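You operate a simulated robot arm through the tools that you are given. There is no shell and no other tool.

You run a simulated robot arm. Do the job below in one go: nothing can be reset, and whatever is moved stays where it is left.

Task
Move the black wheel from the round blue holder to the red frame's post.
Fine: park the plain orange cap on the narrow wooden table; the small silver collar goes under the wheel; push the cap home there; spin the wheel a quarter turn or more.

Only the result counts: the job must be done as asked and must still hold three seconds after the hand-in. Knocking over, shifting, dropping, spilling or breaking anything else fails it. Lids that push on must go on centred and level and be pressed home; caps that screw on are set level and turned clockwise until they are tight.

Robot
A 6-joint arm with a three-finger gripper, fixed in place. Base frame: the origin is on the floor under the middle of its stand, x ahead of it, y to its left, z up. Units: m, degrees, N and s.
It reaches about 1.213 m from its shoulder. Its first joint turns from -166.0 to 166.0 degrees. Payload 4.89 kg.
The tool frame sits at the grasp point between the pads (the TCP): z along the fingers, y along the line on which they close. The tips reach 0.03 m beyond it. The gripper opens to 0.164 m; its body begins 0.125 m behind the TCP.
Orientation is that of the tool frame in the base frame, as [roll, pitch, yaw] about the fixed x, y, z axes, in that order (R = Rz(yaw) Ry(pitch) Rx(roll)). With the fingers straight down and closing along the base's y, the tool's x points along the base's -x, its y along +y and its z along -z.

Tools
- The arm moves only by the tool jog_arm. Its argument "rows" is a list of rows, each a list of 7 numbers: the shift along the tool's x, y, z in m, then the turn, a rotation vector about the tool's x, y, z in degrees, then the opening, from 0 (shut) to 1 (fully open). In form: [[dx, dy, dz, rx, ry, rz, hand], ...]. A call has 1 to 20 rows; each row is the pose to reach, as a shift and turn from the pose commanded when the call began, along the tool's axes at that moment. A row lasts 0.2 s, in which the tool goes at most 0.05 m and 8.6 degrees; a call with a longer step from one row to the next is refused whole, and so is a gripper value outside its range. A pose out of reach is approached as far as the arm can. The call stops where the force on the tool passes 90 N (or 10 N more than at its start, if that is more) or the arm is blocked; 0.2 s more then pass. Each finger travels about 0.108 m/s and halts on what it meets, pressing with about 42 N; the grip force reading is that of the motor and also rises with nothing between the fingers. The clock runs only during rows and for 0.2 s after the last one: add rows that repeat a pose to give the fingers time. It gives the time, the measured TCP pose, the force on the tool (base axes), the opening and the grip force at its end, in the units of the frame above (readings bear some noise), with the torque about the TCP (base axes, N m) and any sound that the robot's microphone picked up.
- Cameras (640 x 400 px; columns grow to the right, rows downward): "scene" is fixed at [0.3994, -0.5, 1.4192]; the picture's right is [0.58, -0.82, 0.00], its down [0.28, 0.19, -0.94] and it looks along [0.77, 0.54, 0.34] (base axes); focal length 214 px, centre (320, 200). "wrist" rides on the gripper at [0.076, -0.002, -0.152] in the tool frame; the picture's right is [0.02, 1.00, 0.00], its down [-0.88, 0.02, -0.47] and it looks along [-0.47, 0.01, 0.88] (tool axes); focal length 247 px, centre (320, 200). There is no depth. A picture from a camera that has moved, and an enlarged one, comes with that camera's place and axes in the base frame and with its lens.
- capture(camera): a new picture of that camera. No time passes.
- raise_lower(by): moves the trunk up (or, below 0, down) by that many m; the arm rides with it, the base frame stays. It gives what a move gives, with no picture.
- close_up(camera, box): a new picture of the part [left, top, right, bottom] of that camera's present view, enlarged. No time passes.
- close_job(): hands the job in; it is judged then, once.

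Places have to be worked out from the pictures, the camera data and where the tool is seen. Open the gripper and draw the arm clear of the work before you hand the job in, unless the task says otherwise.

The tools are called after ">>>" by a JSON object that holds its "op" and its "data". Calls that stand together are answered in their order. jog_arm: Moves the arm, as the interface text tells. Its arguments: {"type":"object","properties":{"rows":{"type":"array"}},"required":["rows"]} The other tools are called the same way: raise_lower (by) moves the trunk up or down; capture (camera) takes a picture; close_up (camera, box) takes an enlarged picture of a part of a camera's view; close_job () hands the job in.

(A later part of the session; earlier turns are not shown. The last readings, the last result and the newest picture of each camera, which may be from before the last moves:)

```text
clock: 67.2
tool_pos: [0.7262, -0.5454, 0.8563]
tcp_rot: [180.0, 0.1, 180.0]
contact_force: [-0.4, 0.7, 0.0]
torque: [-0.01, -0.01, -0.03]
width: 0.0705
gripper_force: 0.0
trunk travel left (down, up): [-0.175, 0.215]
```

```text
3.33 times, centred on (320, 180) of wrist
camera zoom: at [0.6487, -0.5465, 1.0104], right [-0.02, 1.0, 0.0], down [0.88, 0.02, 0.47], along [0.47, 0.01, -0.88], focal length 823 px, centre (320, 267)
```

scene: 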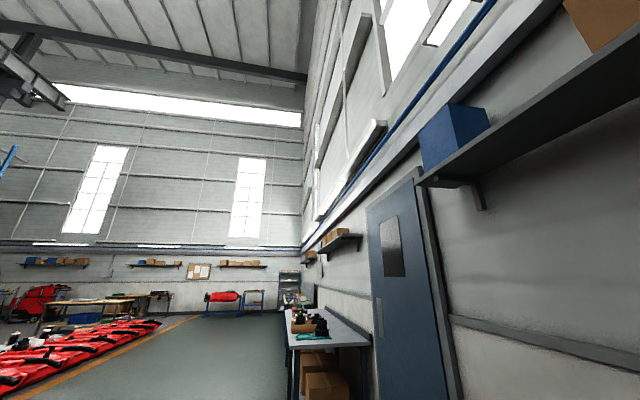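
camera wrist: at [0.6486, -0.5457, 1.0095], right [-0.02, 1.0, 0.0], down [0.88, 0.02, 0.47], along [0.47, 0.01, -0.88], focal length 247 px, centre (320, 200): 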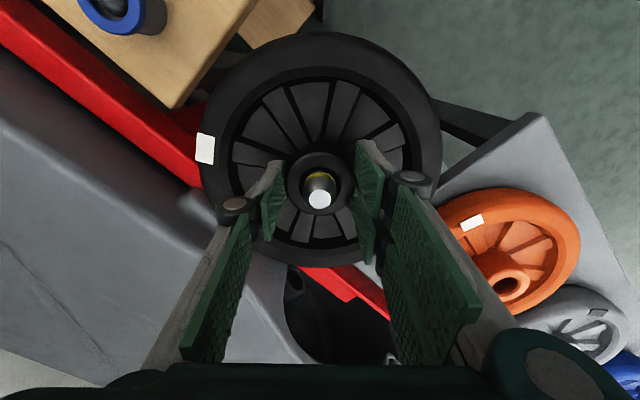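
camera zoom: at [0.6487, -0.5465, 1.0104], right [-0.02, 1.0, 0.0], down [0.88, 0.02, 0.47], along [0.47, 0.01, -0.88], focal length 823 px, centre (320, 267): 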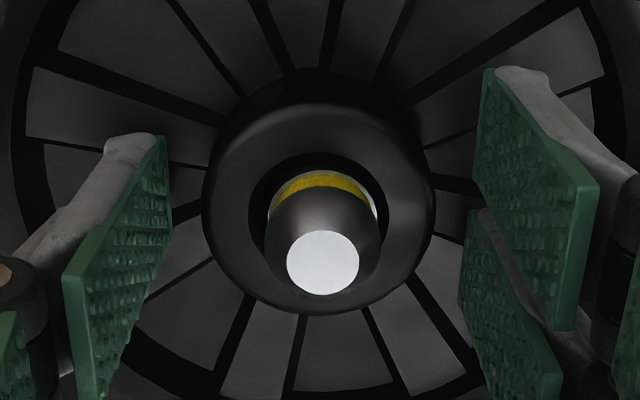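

The wheel is released and rests on the collar. Now lift clear of the post and go back to the parked cap (tool shift +0.2997, -0.2422).

>>> {"op": "jog_arm", "data": {"rows": [[0, 0, -0.03, 0, 0, 0, 0.43], [0, 0, -0.06, 0, 0, 0, 0.43], [0, 0, -0.09, 0, 0, 0, 0.43], [0, 0, -0.12, 0, 0, 0, 0.43], [0.03, -0.0242, -0.12, 0, 0, 0, 0.43], [0.06, -0.0484, -0.12, 0, 0, 0, 0.43], [0.09, -0.0727, -0.12, 0, 0, 0, 0.43], [0.12, -0.097, -0.12, 0, 0, 0, 0.43], [0.15, -0.121, -0.12, 0, 0, 0, 0.43], [0.18, -0.1455, -0.12, 0, 0, 0, 0.43], [0.21, -0.17, -0.12, 0, 0, 0, 0.43], [0.24, -0.194, -0.12, 0, 0, 0, 0.43], [0.27, -0.218, -0.12, 0, 0, 0, 0.43], [0.2997, -0.2422, -0.12, 0, 0, 0, 0.43], [0.2997, -0.2422, -0.12, 0, 0, 0, 0.43], [0.2997, -0.2422, -0.12, 0, 0, 0, 0.43]]}}

>>> {"op": "capture", "data": {"camera": "wrist"}}

>>> {"op": "close_up", "data": {"camera": "wrist", "box": [290, 100, 350, 160]}}

```text
clock: 70.6
tool_pos: [0.426, -0.7883, 0.9767]
tcp_rot: [180.0, -0.1, -180.0]
contact_force: [0.0, 0.5, -0.4]
torque: [0.08, -0.06, 0.02]
width: 0.0703
gripper_force: 0.0
trunk travel left (down, up): [-0.175, 0.215]
```

```text
taken
camera wrist: at [0.3486, -0.7896, 1.1308], right [-0.02, 1.0, 0.0], down [0.88, 0.02, 0.47], along [0.47, 0.01, -0.88], focal length 247 px, centre (320, 200)
```

wrist: 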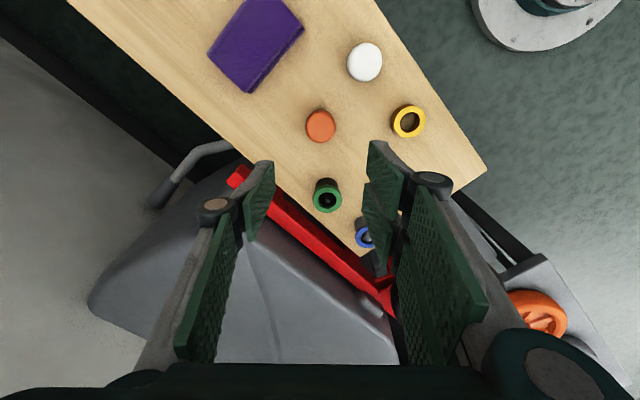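

```text
6.67 times, centred on (320, 130) of wrist
camera zoom: at [0.3486, -0.7896, 1.1308], right [-0.02, 1.0, 0.0], down [0.88, 0.02, 0.47], along [0.47, 0.01, -0.88], focal length 1646 px, centre (320, 667)
```

zoom: 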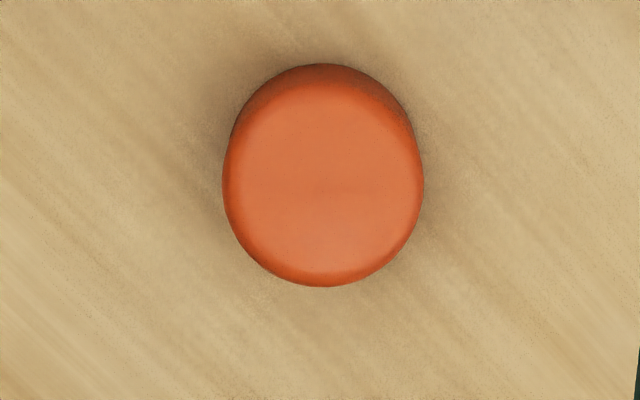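

The parked cap is right below the TCP. Descending to grip it a little deeper than before (tips about 5 mm above the table).

>>> {"op": "jog_arm", "data": {"rows": [[0.0005, 0, 0.04, 0, 0, 0, 0.43], [0.0005, 0, 0.08, 0, 0, 0, 0.43], [0.0005, 0, 0.12, 0, 0, 0, 0.43], [0.0005, 0, 0.16, 0, 0, 0, 0.43], [0.0005, 0, 0.19, 0, 0, 0, 0.43], [0.0005, 0, 0.2, 0, 0, 0, 0.43], [0.0005, 0, 0.205, 0, 0, 0, 0.43], [0.0005, 0, 0.205, 0, 0, 0, 0.43]]}}

>>> {"op": "close_up", "data": {"camera": "wrist", "box": [240, 120, 400, 240]}}

```text
clock: 72.4
tool_pos: [0.4268, -0.7868, 0.7702]
tcp_rot: [180.0, 0.1, -180.0]
contact_force: [0.2, -0.4, 0.0]
torque: [-0.01, 0.03, 0.02]
width: 0.0703
gripper_force: 0.0
trunk travel left (down, up): [-0.175, 0.215]
```

```text
3.33 times, centred on (320, 180) of wrist
camera zoom: at [0.3488, -0.7885, 0.9239], right [-0.02, 1.0, 0.0], down [0.88, 0.02, 0.47], along [0.47, 0.01, -0.88], focal length 823 px, centre (320, 267)
```

zoom: 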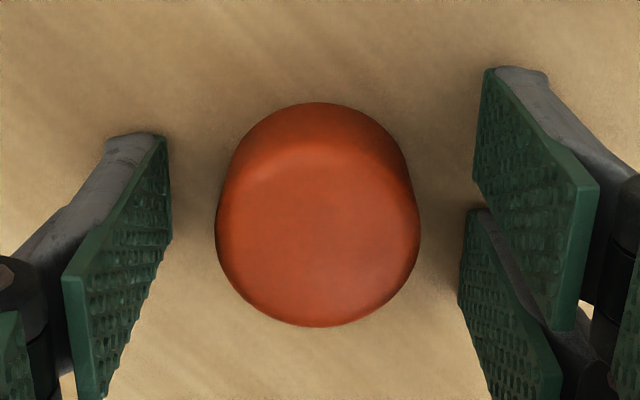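

Good overlap. Closing on the cap.

>>> {"op": "jog_arm", "data": {"rows": [[0, 0, 0, 0, 0, 0, 0.36], [0, 0, 0, 0, 0, 0, 0.3], [0, 0, 0, 0, 0, 0, 0.24], [0, 0, 0, 0, 0, 0, 0.18], [0, 0, 0, 0, 0, 0, 0.15], [0, 0, 0, 0, 0, 0, 0.15]]}}

>>> {"op": "close_up", "data": {"camera": "wrist", "box": [240, 120, 400, 240]}}

```text
clock: 73.8
tool_pos: [0.4265, -0.7874, 0.7706]
tcp_rot: [-180.0, -0.1, -180.0]
contact_force: [0.2, -0.5, -0.3]
torque: [0.02, -0.03, 0.01]
width: 0.0417
gripper_force: 42.0
trunk travel left (down, up): [-0.175, 0.215]
```

```text
3.33 times, centred on (320, 180) of wrist
camera zoom: at [0.3488, -0.7885, 0.9241], right [-0.02, 1.0, 0.0], down [0.88, 0.02, 0.47], along [0.47, 0.01, -0.88], focal length 823 px, centre (320, 267)
```

zoom: 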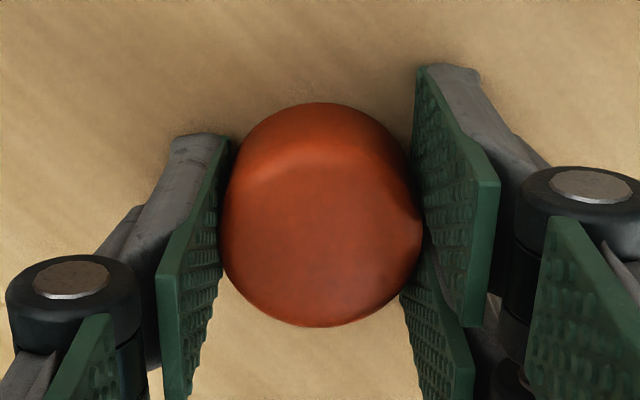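

Cap gripped and centred. Lift 0.2 m, carry to pose P above the red post.

>>> {"op": "jog_arm", "data": {"rows": [[0, 0, -0.02, 0, 0, 0, 0.15], [0, 0, -0.06, 0, 0, 0, 0.15], [0, 0, -0.1, 0, 0, 0, 0.15], [0, 0, -0.14, 0, 0, 0, 0.15], [0, 0, -0.18, 0, 0, 0, 0.15], [0, 0, -0.2, 0, 0, 0, 0.15], [-0.035, 0.028, -0.2, 0, 0, 0, 0.15], [-0.07, 0.056, -0.2, 0, 0, 0, 0.15], [-0.105, 0.084, -0.2, 0, 0, 0, 0.15], [-0.14, 0.113, -0.2, 0, 0, 0, 0.15], [-0.175, 0.141, -0.2, 0, 0, 0, 0.15], [-0.21, 0.169, -0.2, 0, 0, 0, 0.15], [-0.245, 0.197, -0.2, 0, 0, 0, 0.15], [-0.28, 0.225, -0.2, 0, 0, 0, 0.15], [-0.3015, 0.2427, -0.2, 0, 0, 0, 0.15], [-0.3015, 0.2427, -0.2, 0, 0, 0, 0.15], [-0.3015, 0.2427, -0.2, 0, 0, 0, 0.15]]}}

>>> {"op": "capture", "data": {"camera": "wrist"}}

>>> {"op": "close_up", "data": {"camera": "wrist", "box": [270, 110, 370, 220]}}

```text
clock: 77.4
tool_pos: [0.7253, -0.5458, 0.9705]
tcp_rot: [179.9, 0.1, 179.9]
contact_force: [-0.3, 0.3, -0.5]
torque: [-0.02, 0.03, 0.01]
width: 0.0414
gripper_force: 41.4
trunk travel left (down, up): [-0.175, 0.215]
```

```text
taken
camera wrist: at [0.6489, -0.5472, 1.1241], right [-0.02, 1.0, 0.0], down [0.88, 0.02, 0.47], along [0.47, 0.01, -0.88], focal length 247 px, centre (320, 200)
```

wrist: 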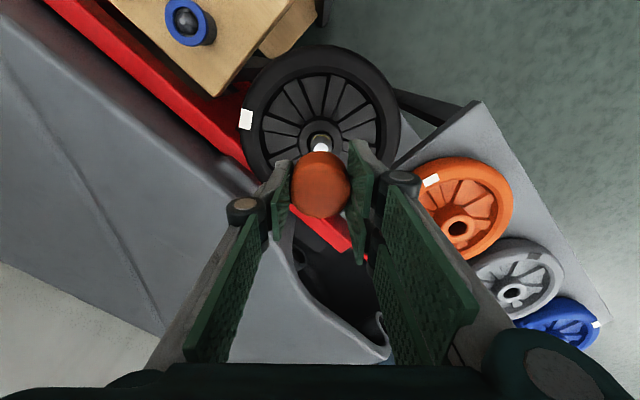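

```text
3.64 times, centred on (320, 165) of wrist
camera zoom: at [0.6489, -0.5472, 1.1241], right [-0.02, 1.0, 0.0], down [0.88, 0.02, 0.47], along [0.47, 0.01, -0.88], focal length 898 px, centre (320, 327)
```

zoom: 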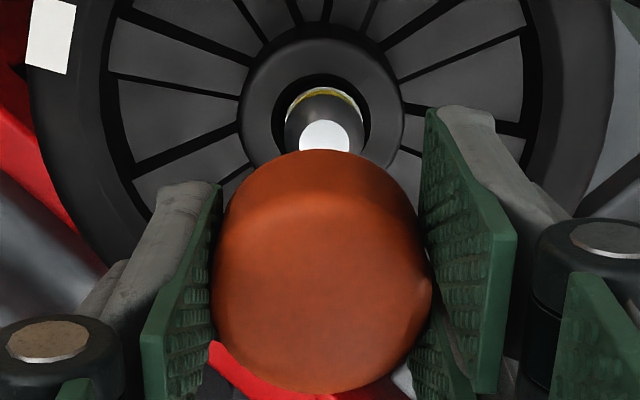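

The post is about +1.2 mm in y from the cap's axis; I correct that and descend 60 mm to just above the tip.

>>> {"op": "jog_arm", "data": {"rows": [[0, 0.0012, 0.02, 0, 0, 0, 0.15], [0, 0.0012, 0.04, 0, 0, 0, 0.15], [0, 0.0012, 0.055, 0, 0, 0, 0.15], [0, 0.0012, 0.06, 0, 0, 0, 0.15], [0, 0.0012, 0.06, 0, 0, 0, 0.15]]}}

>>> {"op": "close_up", "data": {"camera": "wrist", "box": [270, 110, 370, 220]}}

```text
clock: 78.6
tool_pos: [0.7267, -0.5442, 0.9126]
tcp_rot: [180.0, 0.0, 180.0]
contact_force: [-0.3, 0.1, -0.6]
torque: [0.03, 0.02, -0.02]
width: 0.0416
gripper_force: 41.8
trunk travel left (down, up): [-0.175, 0.215]
```

```text
3.64 times, centred on (320, 165) of wrist
camera zoom: at [0.6501, -0.5458, 1.0659], right [-0.02, 1.0, 0.0], down [0.88, 0.02, 0.47], along [0.47, 0.01, -0.88], focal length 898 px, centre (320, 327)
```

zoom: 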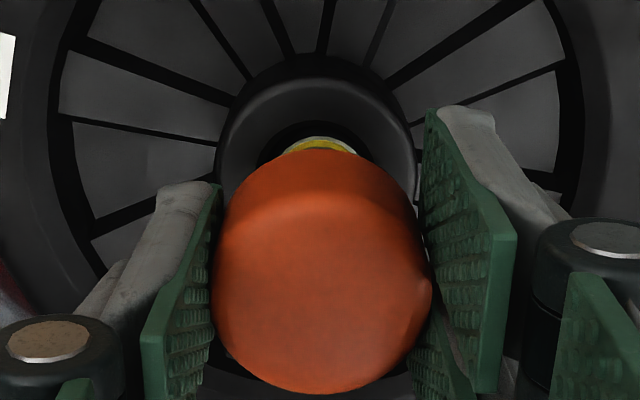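

Centred within 0.6 mm. I apply that and lower until the cap engages the tip.

>>> {"op": "jog_arm", "data": {"rows": [[0, -0.0006, 0.004, 0, 0, 0, 0.15], [0, -0.0006, 0.008, 0, 0, 0, 0.15], [0, -0.0006, 0.012, 0, 0, 0, 0.15], [0, -0.0006, 0.016, 0, 0, 0, 0.15], [0, -0.0006, 0.016, 0, 0, 0, 0.15]]}}

>>> {"op": "close_up", "data": {"camera": "wrist", "box": [270, 110, 370, 220]}}

```text
clock: 79.8
tool_pos: [0.7262, -0.5445, 0.8955]
tcp_rot: [-180.0, -0.1, -179.9]
contact_force: [-1.4, 0.1, 0.0]
torque: [-0.01, 0.02, 0.0]
width: 0.0415
gripper_force: 42.1
trunk travel left (down, up): [-0.175, 0.215]
```

```text
3.64 times, centred on (320, 165) of wrist
camera zoom: at [0.6502, -0.5456, 1.049], right [-0.02, 1.0, 0.0], down [0.88, 0.02, 0.47], along [0.47, 0.01, -0.88], focal length 898 px, centre (320, 327)
```

zoom: 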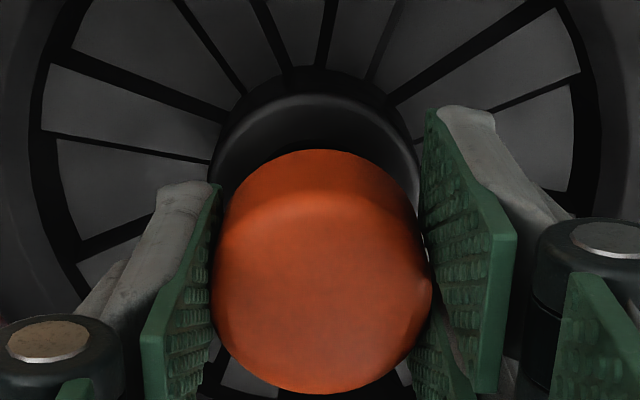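

>>> {"op": "jog_arm", "data": {"rows": [[0, 0, 0.002, 0, 0, 0, 0.15], [0, 0, 0.004, 0, 0, 0, 0.15], [0, 0, 0.006, 0, 0, 0, 0.15], [0, 0, 0.006, 0, 0, 0, 0.15]]}}

```text
clock: 80.8
tool_pos: [0.727, -0.5441, 0.8893]
tcp_rot: [180.0, 0.1, 180.0]
contact_force: [0.5, -1.1, -0.6]
torque: [-0.02, 0.0, -0.01]
width: 0.0414
gripper_force: 41.4
trunk travel left (down, up): [-0.175, 0.215]
```

No resistance yet at z=0.889. Continue in 2 mm steps.

>>> {"op": "jog_arm", "data": {"rows": [[0, 0, 0.002, 0, 0, 0, 0.15], [0, 0, 0.004, 0, 0, 0, 0.15], [0, 0, 0.004, 0, 0, 0, 0.15]]}}

>>> {"op": "close_up", "data": {"camera": "wrist", "box": [270, 110, 370, 220]}}

```text
clock: 81.6
tool_pos: [0.7268, -0.5444, 0.8849]
tcp_rot: [180.0, -0.1, -180.0]
contact_force: [-0.7, 0.5, -1.2]
torque: [0.02, 0.0, -0.01]
width: 0.0416
gripper_force: 42.4
trunk travel left (down, up): [-0.175, 0.215]
```

```text
3.64 times, centred on (320, 165) of wrist
camera zoom: at [0.6501, -0.5453, 1.0385], right [-0.02, 1.0, 0.0], down [0.88, 0.02, 0.47], along [0.47, 0.01, -0.88], focal length 898 px, centre (320, 327)
```

zoom: 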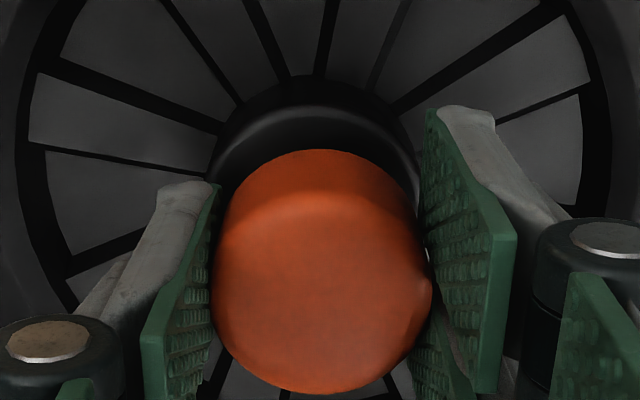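

>>> {"op": "jog_arm", "data": {"rows": [[0, 0, 0.002, 0, 0, 0, 0.15], [0, 0, 0.004, 0, 0, 0, 0.15], [0, 0, 0.006, 0, 0, 0, 0.15], [0, 0, 0.006, 0, 0, 0, 0.15]]}}

>>> {"op": "close_up", "data": {"camera": "wrist", "box": [270, 110, 370, 220]}}

```text
clock: 82.6
tool_pos: [0.7282, -0.5455, 0.8789]
tcp_rot: [-180.0, -0.1, 180.0]
contact_force: [1.0, -0.1, -0.9]
torque: [0.07, 0.04, -0.03]
width: 0.0415
gripper_force: 42.1
trunk travel left (down, up): [-0.175, 0.215]
```

```text
3.64 times, centred on (320, 165) of wrist
camera zoom: at [0.651, -0.5458, 1.0326], right [-0.02, 1.0, 0.0], down [0.88, 0.02, 0.47], along [0.47, 0.01, -0.88], focal length 898 px, centre (320, 327)
```

zoom: 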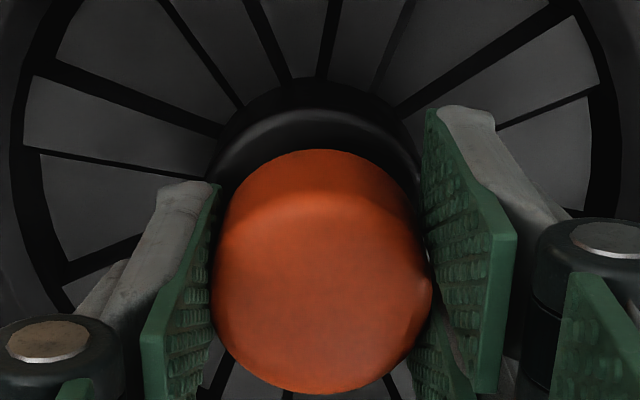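

Still free; I estimate about 10 mm of gap to the hub. Continue down 6 mm.

>>> {"op": "jog_arm", "data": {"rows": [[0, 0, 0.002, 0, 0, 0, 0.15], [0, 0, 0.004, 0, 0, 0, 0.15], [0, 0, 0.006, 0, 0, 0, 0.15], [0, 0, 0.006, 0, 0, 0, 0.15]]}}

>>> {"op": "close_up", "data": {"camera": "wrist", "box": [270, 110, 370, 220]}}

```text
clock: 83.6
tool_pos: [0.7278, -0.5446, 0.8728]
tcp_rot: [-180.0, 0.0, -179.9]
contact_force: [-0.6, -0.8, 0.1]
torque: [0.0, -0.01, -0.04]
width: 0.0413
gripper_force: 42.2
trunk travel left (down, up): [-0.175, 0.215]
```

```text
3.64 times, centred on (320, 165) of wrist
camera zoom: at [0.6504, -0.5453, 1.0271], right [-0.02, 1.0, 0.0], down [0.88, 0.02, 0.47], along [0.47, 0.01, -0.88], focal length 898 px, centre (320, 327)
```

zoom: 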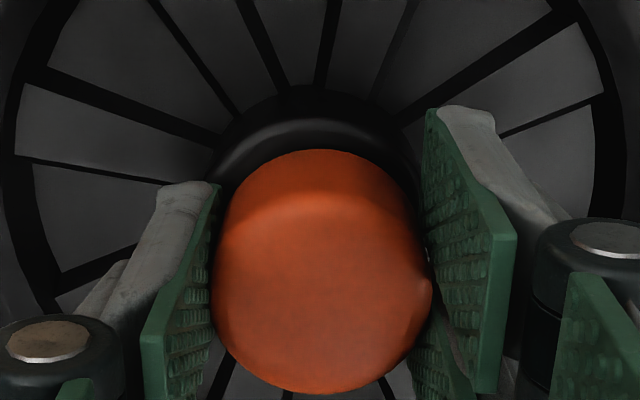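

>>> {"op": "jog_arm", "data": {"rows": [[0, 0, 0.0015, 0, 0, 0, 0.15], [0, 0, 0.003, 0, 0, 0, 0.15], [0, 0, 0.0045, 0, 0, 0, 0.15], [0, 0, 0.0045, 0, 0, 0, 0.15]]}}

>>> {"op": "close_up", "data": {"camera": "wrist", "box": [270, 110, 370, 220]}}

```text
clock: 84.6
tool_pos: [0.7271, -0.544, 0.8703]
tcp_rot: [-179.9, 0.2, 180.0]
contact_force: [12.8, -3.1, 38.1]
torque: [-0.11, -0.39, 0.04]
width: 0.0414
gripper_force: 42.3
trunk travel left (down, up): [-0.175, 0.215]
```

```text
3.64 times, centred on (320, 165) of wrist
camera zoom: at [0.6497, -0.5451, 1.0239], right [-0.02, 1.0, 0.0], down [0.88, 0.02, 0.47], along [0.47, 0.01, -0.88], focal length 898 px, centre (320, 327)
```

zoom: 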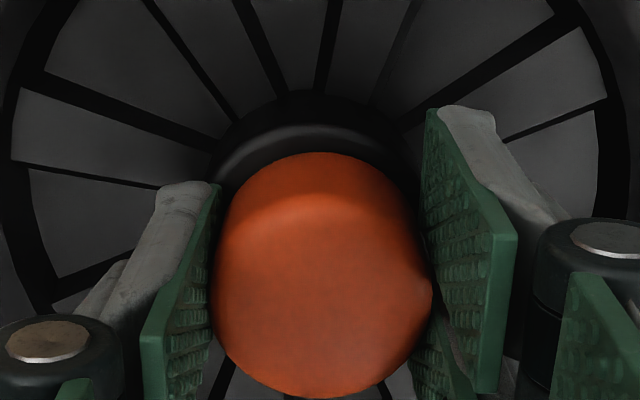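

Contact now: 38 N. The cap is at the push-fit region; I'll press further in small steps and listen for a click.

>>> {"op": "jog_arm", "data": {"rows": [[0.0005, 0, 0.001, 0, 0, 0, 0.15], [0.0005, 0, 0.002, 0, 0, 0, 0.15], [0.0005, 0, 0.002, 0, 0, 0, 0.15]]}}

>>> {"op": "close_up", "data": {"camera": "wrist", "box": [270, 110, 370, 220]}}

```text
clock: 85.6
tool_pos: [0.7248, -0.5437, 0.8697]
tcp_rot: [-180.0, 0.3, 180.0]
contact_force: [-1.3, 4.9, 45.0]
torque: [0.49, 0.11, 0.21]
width: 0.0414
gripper_force: 41.5
trunk travel left (down, up): [-0.175, 0.215]
stopped in row 3: the force on the tool passed its limit at 92 N (the readings are from after the stop); the commanded pose is now the measured one
```

```text
3.64 times, centred on (320, 165) of wrist
camera zoom: at [0.6491, -0.5451, 1.0233], right [-0.02, 1.0, 0.0], down [0.88, 0.02, 0.48], along [0.48, 0.01, -0.88], focal length 898 px, centre (320, 327)
```

zoom: 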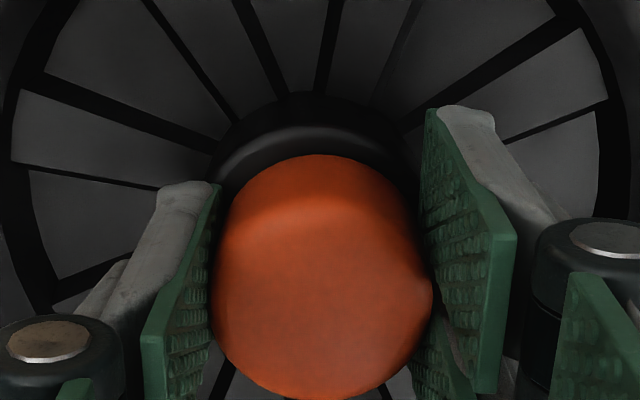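

Force hit 92 N with no more travel, suggesting the cap bottoms out. I'll relax the load and the slight tilt, open the fingers, and inspect from the side.

>>> {"op": "jog_arm", "data": {"rows": [[0, 0, -0.001, 0, 0.2, 0, 0.15], [0, 0, -0.002, 0, 0.3, 0, 0.15], [0, 0, -0.002, 0, 0.3, 0, 0.15]]}}

```text
clock: 86.4
tool_pos: [0.7262, -0.5451, 0.8701]
tcp_rot: [-180.0, -0.2, 179.9]
contact_force: [-4.7, 6.0, 19.1]
torque: [0.54, 0.01, 0.05]
width: 0.0412
gripper_force: 42.3
trunk travel left (down, up): [-0.175, 0.215]
```

>>> {"op": "jog_arm", "data": {"rows": [[0, 0, -0.0008, 0, -0.1, 0, 0.15], [0, 0, -0.0008, 0, -0.1, 0, 0.22], [0, 0, -0.0008, 0, -0.1, 0, 0.3], [0, 0, -0.0008, 0, -0.1, 0, 0.38], [0, 0, -0.0008, 0, -0.1, 0, 0.43], [0, 0, -0.0008, 0, -0.1, 0, 0.43]]}}

>>> {"op": "close_up", "data": {"camera": "wrist", "box": [240, 110, 400, 230]}}

```text
clock: 87.8
tool_pos: [0.7279, -0.5442, 0.8708]
tcp_rot: [180.0, -0.1, 180.0]
contact_force: [0.5, -0.7, 0.3]
torque: [-0.03, 0.01, 0.0]
width: 0.0704
gripper_force: 0.0
trunk travel left (down, up): [-0.175, 0.215]
```

```text
3.33 times, centred on (320, 170) of wrist
camera zoom: at [0.6509, -0.5456, 1.024], right [-0.02, 1.0, 0.0], down [0.88, 0.02, 0.47], along [0.47, 0.01, -0.88], focal length 823 px, centre (320, 300)
```

zoom: 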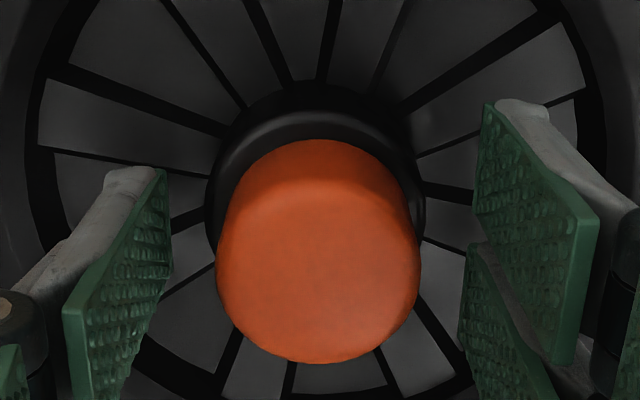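

Released. I'll lift away, tilt the gripper 45° and back off along -x to inspect the cap and wheel from the side, as I did at the holder.

>>> {"op": "jog_arm", "data": {"rows": [[0, 0, -0.03, 0, 0, 0, 0.43], [0, 0, -0.06, 0, 0, 0, 0.43], [0, 0, -0.1, 0, 0, 0, 0.43], [0.033, 0, -0.11, 0, -5.6, 0, 0.43], [0.066, 0, -0.12, 0, -11.2, 0, 0.43], [0.1, 0, -0.13, 0, -16.8, 0, 0.43], [0.133, 0, -0.13, 0, -22.4, 0, 0.43], [0.166, 0, -0.13, 0, -28, 0, 0.43], [0.2, 0, -0.13, 0, -33.6, 0, 0.43], [0.233, 0, -0.13, 0, -39.2, 0, 0.43], [0.267, 0, -0.13, 0, -45, 0, 0.43], [0.267, 0, -0.13, 0, -45, 0, 0.43]]}}

>>> {"op": "capture", "data": {"camera": "wrist"}}

```text
clock: 90.4
tool_pos: [0.46, -0.5455, 1.0005]
tcp_rot: [-179.9, 44.9, -179.8]
contact_force: [-0.3, 0.3, 0.4]
torque: [0.03, 0.03, 0.0]
width: 0.0703
gripper_force: 0.0
trunk travel left (down, up): [-0.175, 0.215]
```

```text
taken
camera wrist: at [0.2982, -0.5463, 1.0566], right [-0.02, 1.0, -0.02], down [0.29, 0.02, 0.96], along [0.96, 0.01, -0.29], focal length 247 px, centre (320, 200)
```

wrist: 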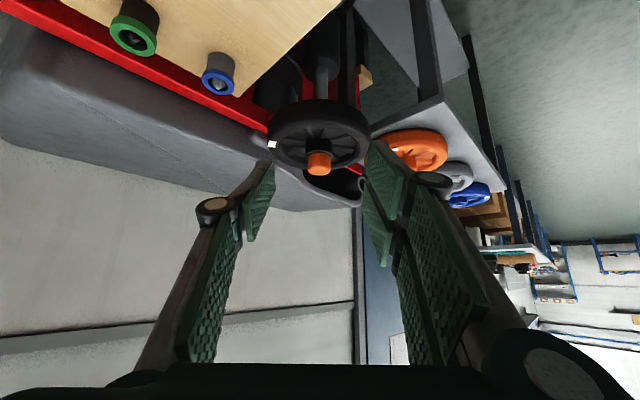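

>>> {"op": "close_up", "data": {"camera": "wrist", "box": [290, 130, 346, 182]}}

>>> {"op": "close_up", "data": {"camera": "wrist", "box": [255, 40, 385, 180]}}

```text
7.69 times, centred on (318, 156) of wrist
camera zoom: at [0.2982, -0.5463, 1.0566], right [-0.02, 1.0, -0.02], down [0.29, 0.02, 0.96], along [0.96, 0.01, -0.29], focal length 1900 px, centre (335, 538)
```

zoom: 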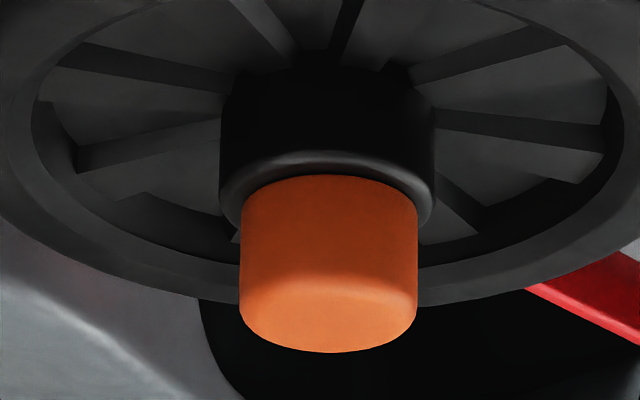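

```text
2.86 times, centred on (320, 110) of wrist
camera zoom: at [0.2982, -0.5463, 1.0566], right [-0.02, 1.0, -0.02], down [0.29, 0.02, 0.96], along [0.96, 0.01, -0.29], focal length 706 px, centre (320, 457)
```

zoom: 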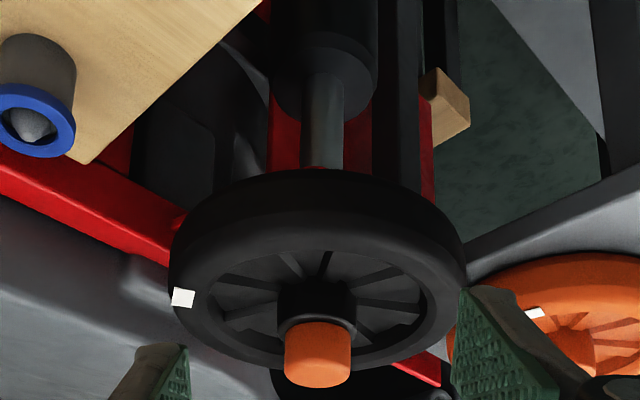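

The side view now looks almost identical to the original on the holder (cap height and lip gap match within about half a millimetre). Let me zoom tighter on the cap/hub joint to judge gap and level.

>>> {"op": "close_up", "data": {"camera": "wrist", "box": [303, 146, 335, 166]}}

```text
16.00 times, centred on (319, 156) of wrist
camera zoom: at [0.2982, -0.5463, 1.0566], right [-0.02, 1.0, -0.02], down [0.29, 0.02, 0.96], along [0.96, 0.01, -0.29], focal length 3952 px, centre (336, 904)
```

zoom: 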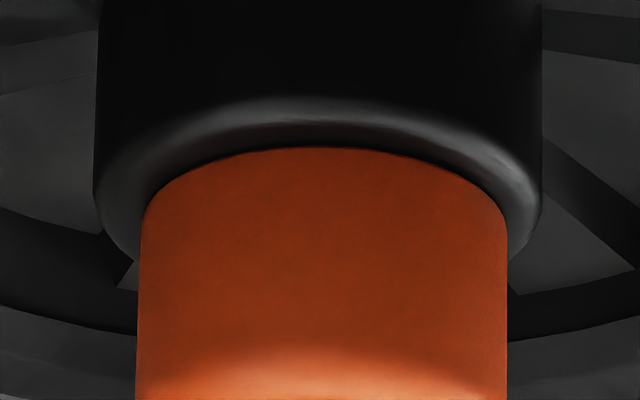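

The joint is tight all round and matches the original seating, and the cap is level. I'll return upright above the post, then give it a confirming press on top with closed fingers.

>>> {"op": "jog_arm", "data": {"rows": [[-0.0186, 0, 0.0233, 0, 5, 0, 0.43], [-0.0372, 0, 0.0467, 0, 10, 0, 0.43], [-0.0559, 0, 0.07, 0, 15, 0, 0.35], [-0.0745, 0, 0.0933, 0, 20, 0, 0.25], [-0.0931, 0, 0.1167, 0, 25, 0, 0.15], [-0.1117, 0, 0.14, 0, 30, 0, 0.05], [-0.1304, 0, 0.1633, 0, 35, 0, 0], [-0.149, 0, 0.1867, 0, 40, 0, 0], [-0.1676, 0, 0.21, 0, 45, 0, 0], [-0.1676, 0, 0.21, 0, 45, 0, 0], [-0.1676, 0, 0.21, 0, 45, 0, 0]]}}

>>> {"op": "capture", "data": {"camera": "wrist"}}

>>> {"op": "close_up", "data": {"camera": "wrist", "box": [260, 90, 380, 210]}}

```text
clock: 92.8
tool_pos: [0.7261, -0.5444, 0.9702]
tcp_rot: [-179.9, -0.1, -180.0]
contact_force: [0.9, 0.2, -0.2]
torque: [-0.01, 0.1, 0.01]
width: 0.0001
gripper_force: 42.0
trunk travel left (down, up): [-0.175, 0.215]
```

```text
taken
camera wrist: at [0.6509, -0.5453, 1.1236], right [-0.02, 1.0, 0.0], down [0.88, 0.02, 0.47], along [0.47, 0.01, -0.88], focal length 247 px, centre (320, 200)
```

wrist: 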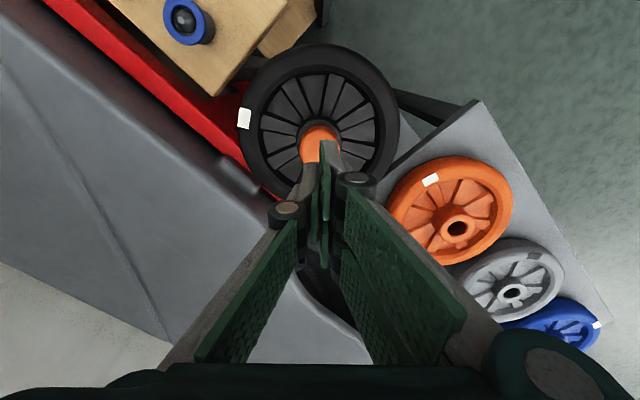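

```text
3.33 times, centred on (320, 150) of wrist
camera zoom: at [0.6509, -0.5453, 1.1236], right [-0.02, 1.0, 0.0], down [0.88, 0.02, 0.47], along [0.47, 0.01, -0.88], focal length 823 px, centre (320, 367)
```

zoom: 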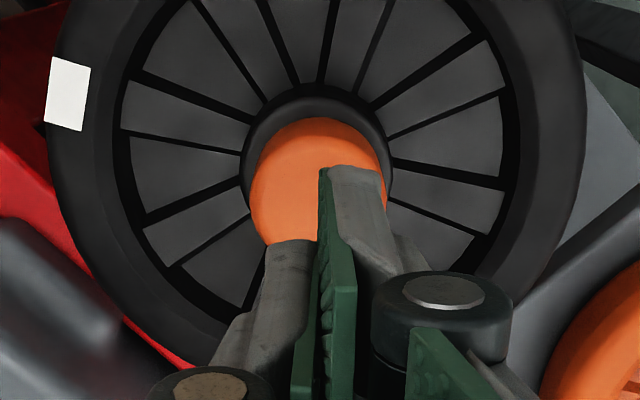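

The hand is closed above the cap. I'll shift (+1,-1) mm to centre, and lower onto the cap top with the closed fingers.

>>> {"op": "jog_arm", "data": {"rows": [[0.001, -0.001, 0.02, 0, 0, 0, 0], [0.001, -0.001, 0.04, 0, 0, 0, 0], [0.001, -0.001, 0.055, 0, 0, 0, 0], [0.001, -0.001, 0.063, 0, 0, 0, 0], [0.001, -0.001, 0.063, 0, 0, 0, 0]]}}

>>> {"op": "capture", "data": {"camera": "wrist"}}

```text
clock: 94.0
tool_pos: [0.7263, -0.5456, 0.9059]
tcp_rot: [180.0, -0.1, 180.0]
contact_force: [0.1, -0.1, -0.7]
torque: [0.01, -0.02, -0.01]
width: 0.0
gripper_force: 41.6
trunk travel left (down, up): [-0.175, 0.215]
```

```text
taken
camera wrist: at [0.6494, -0.5472, 1.0609], right [-0.02, 1.0, 0.0], down [0.88, 0.02, 0.47], along [0.47, 0.01, -0.88], focal length 247 px, centre (320, 200)
```

wrist: 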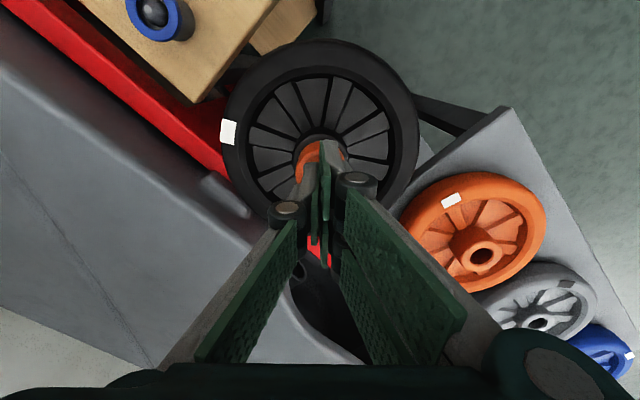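

Now pressing down in small steps until contact builds up.

>>> {"op": "jog_arm", "data": {"rows": [[0, 0, 0.002, 0, 0, 0, 0], [0, 0, 0.004, 0, 0, 0, 0], [0, 0, 0.006, 0, 0, 0, 0], [0, 0, 0.006, 0, 0, 0, 0]]}}

```text
clock: 95.0
tool_pos: [0.7267, -0.5456, 0.9005]
tcp_rot: [-179.9, -0.1, 180.0]
contact_force: [0.5, 0.1, 0.4]
torque: [0.01, 0.0, 0.0]
width: 0.0
gripper_force: 42.1
trunk travel left (down, up): [-0.175, 0.215]
```

>>> {"op": "jog_arm", "data": {"rows": [[0, 0, 0.0015, 0, 0, 0, 0], [0, 0, 0.003, 0, 0, 0, 0], [0, 0, 0.003, 0, 0, 0, 0]]}}

```text
clock: 95.8
tool_pos: [0.7261, -0.5453, 0.8979]
tcp_rot: [-179.9, -0.1, -180.0]
contact_force: [0.0, -0.1, -0.6]
torque: [0.0, 0.0, 0.01]
width: 0.0001
gripper_force: 42.2
trunk travel left (down, up): [-0.175, 0.215]
```

>>> {"op": "jog_arm", "data": {"rows": [[0, 0, 0.0015, 0, 0, 0, 0], [0, 0, 0.003, 0, 0, 0, 0], [0, 0, 0.003, 0, 0, 0, 0]]}}

>>> {"op": "close_up", "data": {"camera": "wrist", "box": [260, 110, 380, 230]}}

```text
clock: 96.6
tool_pos: [0.7263, -0.5457, 0.8976]
tcp_rot: [-179.9, 0.0, 179.9]
contact_force: [9.7, -6.9, 44.9]
torque: [-0.13, -0.49, -0.05]
width: 0.0058
gripper_force: 42.1
trunk travel left (down, up): [-0.175, 0.215]
```

```text
3.33 times, centred on (320, 170) of wrist
camera zoom: at [0.6493, -0.5466, 1.051], right [-0.02, 1.0, 0.0], down [0.88, 0.02, 0.47], along [0.47, 0.01, -0.88], focal length 823 px, centre (320, 300)
```

zoom: 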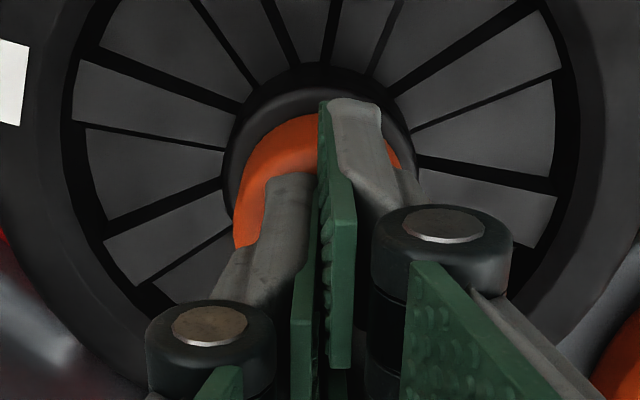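

The fingers press on the cap top (z≈0.8675) with 45 N. Pressing ~1.5 mm further for about 75 N and listening.

>>> {"op": "jog_arm", "data": {"rows": [[0.0003, 0.0002, 0.0008, 0, 0, 0, 0], [0.0003, 0.0002, 0.0015, 0, 0, 0, 0], [0.0003, 0.0002, 0.0015, 0, 0, 0, 0]]}}

```text
clock: 97.4
tool_pos: [0.7246, -0.5458, 0.8956]
tcp_rot: [-179.8, -0.1, 179.9]
contact_force: [13.7, -8.7, 73.0]
torque: [-0.15, -0.74, 0.03]
width: 0.0059
gripper_force: 42.2
trunk travel left (down, up): [-0.175, 0.215]
```

73 N with only elastic give, so the cap is home. Lifting off and opening the hand.

>>> {"op": "jog_arm", "data": {"rows": [[0, 0, -0.003, 0, 0, 0, 0], [0, 0, -0.02, 0, 0, 0, 0], [0, 0, -0.05, 0, 0, 0, 0], [0, 0, -0.08, 0, 0, 0, 0.15], [0, 0, -0.08, 0, 0, 0, 0.3], [0, 0, -0.08, 0, 0, 0, 0.43], [0, 0, -0.08, 0, 0, 0, 0.43], [0, 0, -0.08, 0, 0, 0, 0.43]]}}

>>> {"op": "capture", "data": {"camera": "wrist"}}

>>> {"op": "close_up", "data": {"camera": "wrist", "box": [260, 90, 380, 210]}}

```text
clock: 99.2
tool_pos: [0.7275, -0.5455, 0.9749]
tcp_rot: [-180.0, -0.2, -180.0]
contact_force: [0.6, -0.6, -0.2]
torque: [0.02, -0.03, -0.01]
width: 0.0702
gripper_force: 0.1
trunk travel left (down, up): [-0.175, 0.215]
```

```text
taken
camera wrist: at [0.6499, -0.5463, 1.1286], right [-0.02, 1.0, 0.0], down [0.88, 0.02, 0.47], along [0.47, 0.01, -0.88], focal length 247 px, centre (320, 200)
```

wrist: 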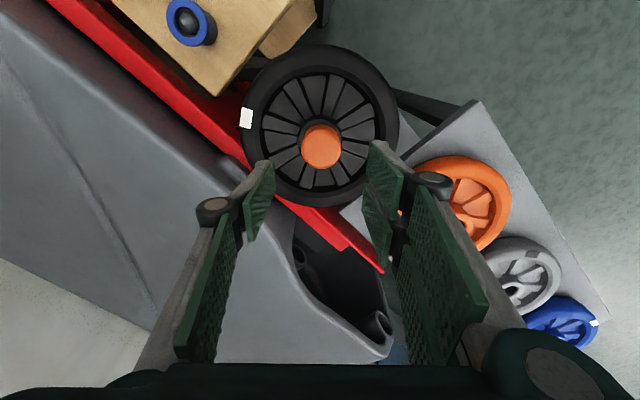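

```text
3.33 times, centred on (320, 150) of wrist
camera zoom: at [0.6499, -0.5463, 1.1286], right [-0.02, 1.0, 0.0], down [0.88, 0.02, 0.47], along [0.47, 0.01, -0.88], focal length 823 px, centre (320, 367)
```

zoom: 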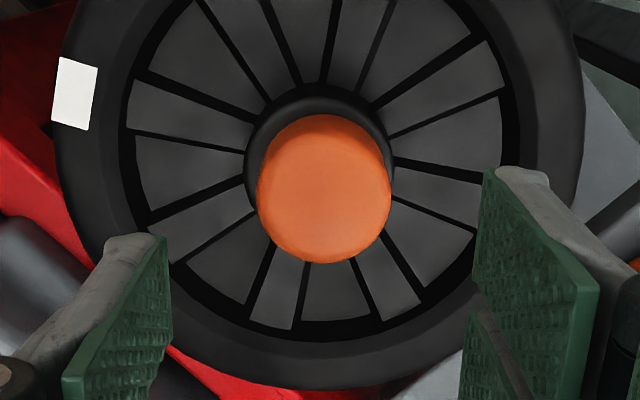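

The cap and wheel axis lie within 1 mm of the tool axis. To spin the wheel I'll grip the hub below the cap (as before) and turn the tool about its own axis. Descending 0.1 m first.

>>> {"op": "jog_arm", "data": {"rows": [[0, 0.0005, 0.03, 0, 0, 0, 0.43], [0, 0.0005, 0.06, 0, 0, 0, 0.43], [0, 0.0005, 0.085, 0, 0, 0, 0.43], [0, 0.0005, 0.1, 0, 0, 0, 0.43], [0, 0.0005, 0.1, 0, 0, 0, 0.43]]}}

>>> {"op": "close_up", "data": {"camera": "wrist", "box": [230, 110, 410, 250]}}

```text
clock: 100.4
tool_pos: [0.7251, -0.5449, 0.8737]
tcp_rot: [-180.0, 0.0, -180.0]
contact_force: [-0.7, 0.1, 0.0]
torque: [0.0, 0.07, 0.0]
width: 0.071
gripper_force: 0.0
trunk travel left (down, up): [-0.175, 0.215]
```

```text
2.86 times, centred on (320, 180) of wrist
camera zoom: at [0.6499, -0.5462, 1.0271], right [-0.02, 1.0, 0.0], down [0.88, 0.02, 0.47], along [0.47, 0.01, -0.88], focal length 706 px, centre (320, 257)
```

zoom: 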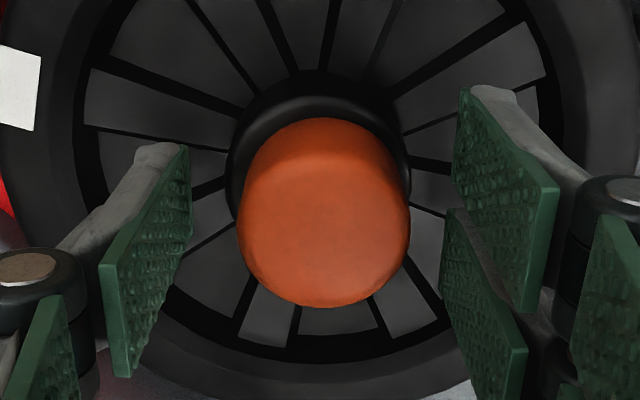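

>>> {"op": "jog_arm", "data": {"rows": [[0, 0.0007, 0.006, 0, 0, 0, 0.43], [0, 0.0007, 0.012, 0, 0, 0, 0.43], [0, 0.0007, 0.017, 0, 0, 0, 0.43], [0, 0.0007, 0.017, 0, 0, 0, 0.43]]}}

>>> {"op": "close_up", "data": {"camera": "wrist", "box": [230, 110, 410, 250]}}

```text
clock: 101.4
tool_pos: [0.7267, -0.5441, 0.8566]
tcp_rot: [180.0, -0.1, 180.0]
contact_force: [-0.7, 0.9, -0.7]
torque: [0.0, -0.01, 0.03]
width: 0.07
gripper_force: 0.2
trunk travel left (down, up): [-0.175, 0.215]
```

```text
2.86 times, centred on (320, 180) of wrist
camera zoom: at [0.6498, -0.5457, 1.011], right [-0.02, 1.0, 0.0], down [0.88, 0.02, 0.47], along [0.47, 0.01, -0.88], focal length 706 px, centre (320, 257)
```

zoom: 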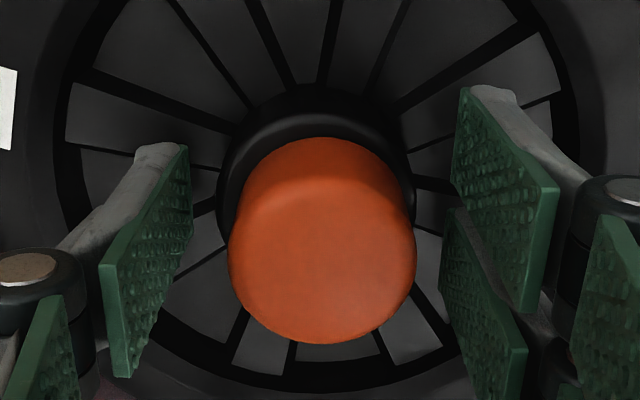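

>>> {"op": "jog_arm", "data": {"rows": [[0, 0, 0, 0, 0, 0, 0.38], [0, 0, 0, 0, 0, 0, 0.33], [0, 0, 0, 0, 0, 0, 0.29], [0, 0, 0, 0, 0, 0, 0.27], [0, 0, 0, 0, 0, 0, 0.27]]}}

>>> {"op": "close_up", "data": {"camera": "wrist", "box": [230, 110, 410, 250]}}

```text
clock: 102.6
tool_pos: [0.7262, -0.5446, 0.8572]
tcp_rot: [-179.8, -0.2, -180.0]
contact_force: [0.1, -2.7, 2.0]
torque: [-0.1, -0.01, 0.02]
width: 0.0517
gripper_force: 42.0
trunk travel left (down, up): [-0.175, 0.215]
```

```text
2.86 times, centred on (320, 180) of wrist
camera zoom: at [0.6497, -0.5459, 1.011], right [-0.02, 1.0, 0.0], down [0.88, 0.02, 0.47], along [0.47, 0.01, -0.88], focal length 706 px, centre (320, 257)
```

zoom: 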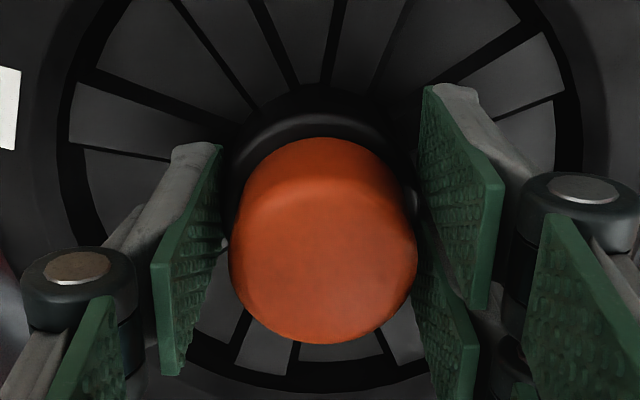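

The hub is held with the cap free between the fingers. Start turning about the tool axis: first 24°, checking torque.

>>> {"op": "jog_arm", "data": {"rows": [[0, 0, 0, 0, 0, 6, 0.27], [0, 0, 0, 0, 0, 12, 0.27], [0, 0, 0, 0, 0, 18, 0.27], [0, 0, 0, 0, 0, 24, 0.27], [0, 0, 0, 0, 0, 24, 0.27]]}}

>>> {"op": "capture", "data": {"camera": "wrist"}}

```text
clock: 103.8
tool_pos: [0.726, -0.5438, 0.8566]
tcp_rot: [-180.0, -0.1, 155.9]
contact_force: [-1.7, 0.2, 3.0]
torque: [0.19, 0.19, -0.01]
width: 0.0518
gripper_force: 42.3
trunk travel left (down, up): [-0.175, 0.215]
```

```text
taken
camera wrist: at [0.6552, -0.5141, 1.011], right [0.39, 0.92, 0.0], down [0.81, -0.34, 0.47], along [0.43, -0.18, -0.88], focal length 247 px, centre (320, 200)
```

wrist: 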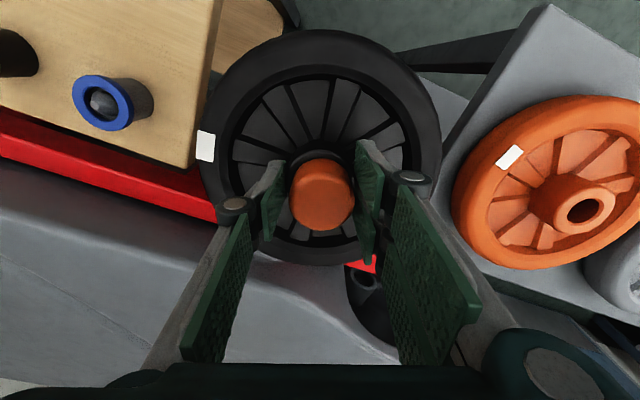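

The wheel turns with the gripper (its white mark stays fixed in the view) with negligible torque. Continue turning another 84° for about 108° in total.

>>> {"op": "jog_arm", "data": {"rows": [[0, 0, 0, 0, 0, 7, 0.27], [0, 0, 0, 0, 0, 14, 0.27], [0, 0, 0, 0, 0, 21, 0.27], [0, 0, 0, 0, 0, 28, 0.27], [0, 0, 0, 0, 0, 35, 0.27], [0, 0, 0, 0, 0, 42, 0.27], [0, 0, 0, 0, 0, 49, 0.27], [0, 0, 0, 0, 0, 56, 0.27], [0, 0, 0, 0, 0, 63, 0.27], [0, 0, 0, 0, 0, 70, 0.27], [0, 0, 0, 0, 0, 77, 0.27], [0, 0, 0, 0, 0, 84, 0.27], [0, 0, 0, 0, 0, 84, 0.27]]}}

>>> {"op": "capture", "data": {"camera": "wrist"}}

```text
clock: 106.6
tool_pos: [0.7279, -0.5436, 0.8569]
tcp_rot: [-179.9, 0.1, 71.9]
contact_force: [19.5, 2.8, 6.9]
torque: [0.41, -1.05, -0.06]
width: 0.0519
gripper_force: 41.7
trunk travel left (down, up): [-0.175, 0.215]
```

```text
taken
camera wrist: at [0.7488, -0.4702, 1.0107], right [0.96, -0.29, 0.0], down [-0.25, -0.84, 0.47], along [-0.14, -0.45, -0.88], focal length 247 px, centre (320, 200)
```

wrist: 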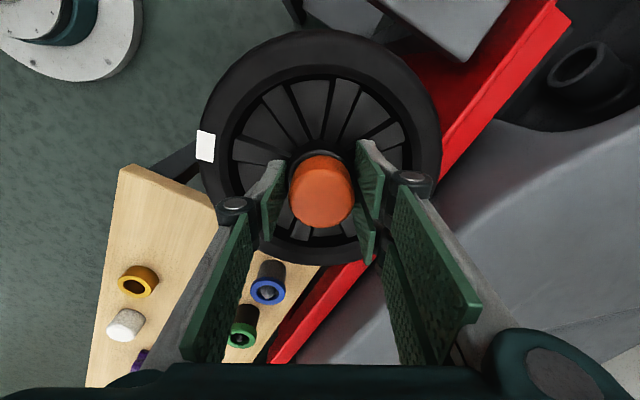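

The wheel has turned 108° (yaw 180→72). There's a 19 N side load on the post from a small axis offset, so I relieve that ~1 mm before opening.

>>> {"op": "jog_arm", "data": {"rows": [[0.0003, 0.0009, 0, 0, 0, 0, 0.27], [0.0003, 0.0009, 0, 0, 0, 0, 0.27]]}}

```text
clock: 107.2
tool_pos: [0.7268, -0.5433, 0.856]
tcp_rot: [-179.9, 0.1, 72.0]
contact_force: [8.2, 10.2, 0.1]
torque: [0.78, -0.68, 0.05]
width: 0.0522
gripper_force: 42.3
trunk travel left (down, up): [-0.175, 0.215]
```

>>> {"op": "jog_arm", "data": {"rows": [[0.0006, 0.0002, 0, 0, 0, 0, 0.27], [0.0006, 0.0002, 0, 0, 0, 0, 0.27]]}}

```text
clock: 107.8
tool_pos: [0.7263, -0.5438, 0.8564]
tcp_rot: [-179.8, 0.1, 72.0]
contact_force: [0.2, 6.7, -0.8]
torque: [0.53, -0.05, 0.03]
width: 0.0521
gripper_force: 41.7
trunk travel left (down, up): [-0.175, 0.215]
```

Side load is nearly gone. Opening the fingers.

>>> {"op": "jog_arm", "data": {"rows": [[0, 0, 0, 0, 0, 0, 0.32], [0, 0, 0, 0, 0, 0, 0.37], [0, 0, 0, 0, 0, 0, 0.41], [0, 0, 0, 0, 0, 0, 0.43], [0, 0, 0, 0, 0, 0, 0.43]]}}

>>> {"op": "close_up", "data": {"camera": "wrist", "box": [190, 20, 450, 280]}}

```text
clock: 109.0
tool_pos: [0.728, -0.5442, 0.8572]
tcp_rot: [-179.9, 0.1, 72.0]
contact_force: [0.1, -0.3, -0.1]
torque: [0.01, 0.02, -0.01]
width: 0.0707
gripper_force: 0.1
trunk travel left (down, up): [-0.175, 0.215]
```

```text
1.54 times, centred on (320, 150) of wrist
camera zoom: at [0.7495, -0.4704, 1.0108], right [0.96, -0.29, 0.0], down [-0.25, -0.84, 0.47], along [-0.14, -0.45, -0.88], focal length 380 px, centre (320, 277)
```

zoom: 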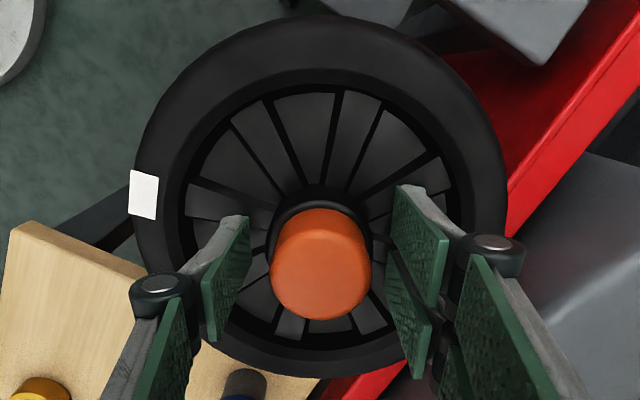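

Free of the wheel. Lift straight up, then back off with a tilt to inspect the cap, wheel and collar from this other side.

>>> {"op": "jog_arm", "data": {"rows": [[0, 0, -0.03, 0, 0, 0, 0.43], [0, 0, -0.06, 0, 0, 0, 0.43], [0, 0, -0.09, 0, 0, 0, 0.43], [0, 0, -0.12, 0, 0, 0, 0.43], [0.033, 0, -0.13, 0, -5.6, 0, 0.43], [0.066, 0, -0.14, 0, -11.2, 0, 0.43], [0.1, 0, -0.145, 0, -16.8, 0, 0.43], [0.133, 0, -0.145, 0, -22.4, 0, 0.43], [0.166, 0, -0.145, 0, -28, 0, 0.43], [0.2, 0, -0.145, 0, -33.6, 0, 0.43], [0.233, 0, -0.145, 0, -39.2, 0, 0.43], [0.267, 0, -0.145, 0, -45, 0, 0.43], [0.267, 0, -0.145, 0, -45, 0, 0.43]]}}

>>> {"op": "capture", "data": {"camera": "wrist"}}

```text
clock: 111.8
tool_pos: [0.8083, -0.2909, 1.0022]
tcp_rot: [-179.9, 45.1, 72.2]
contact_force: [-0.1, 0.3, -0.6]
torque: [-0.01, 0.0, -0.03]
width: 0.0703
gripper_force: 0.0
trunk travel left (down, up): [-0.175, 0.215]
```

```text
taken
camera wrist: at [0.8571, -0.1361, 1.0571], right [0.96, -0.29, -0.02], down [-0.07, -0.28, 0.96], along [-0.29, -0.91, -0.29], focal length 247 px, centre (320, 200)
```

wrist: 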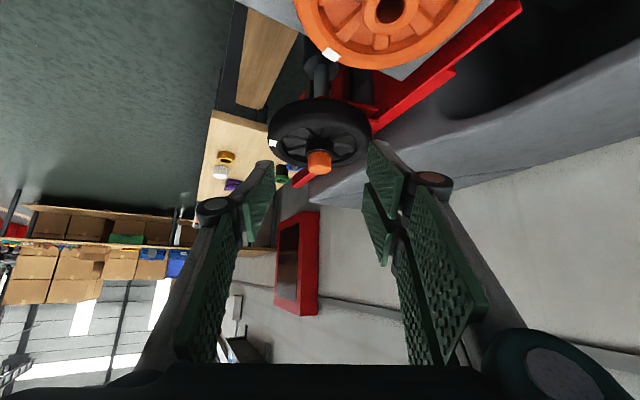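

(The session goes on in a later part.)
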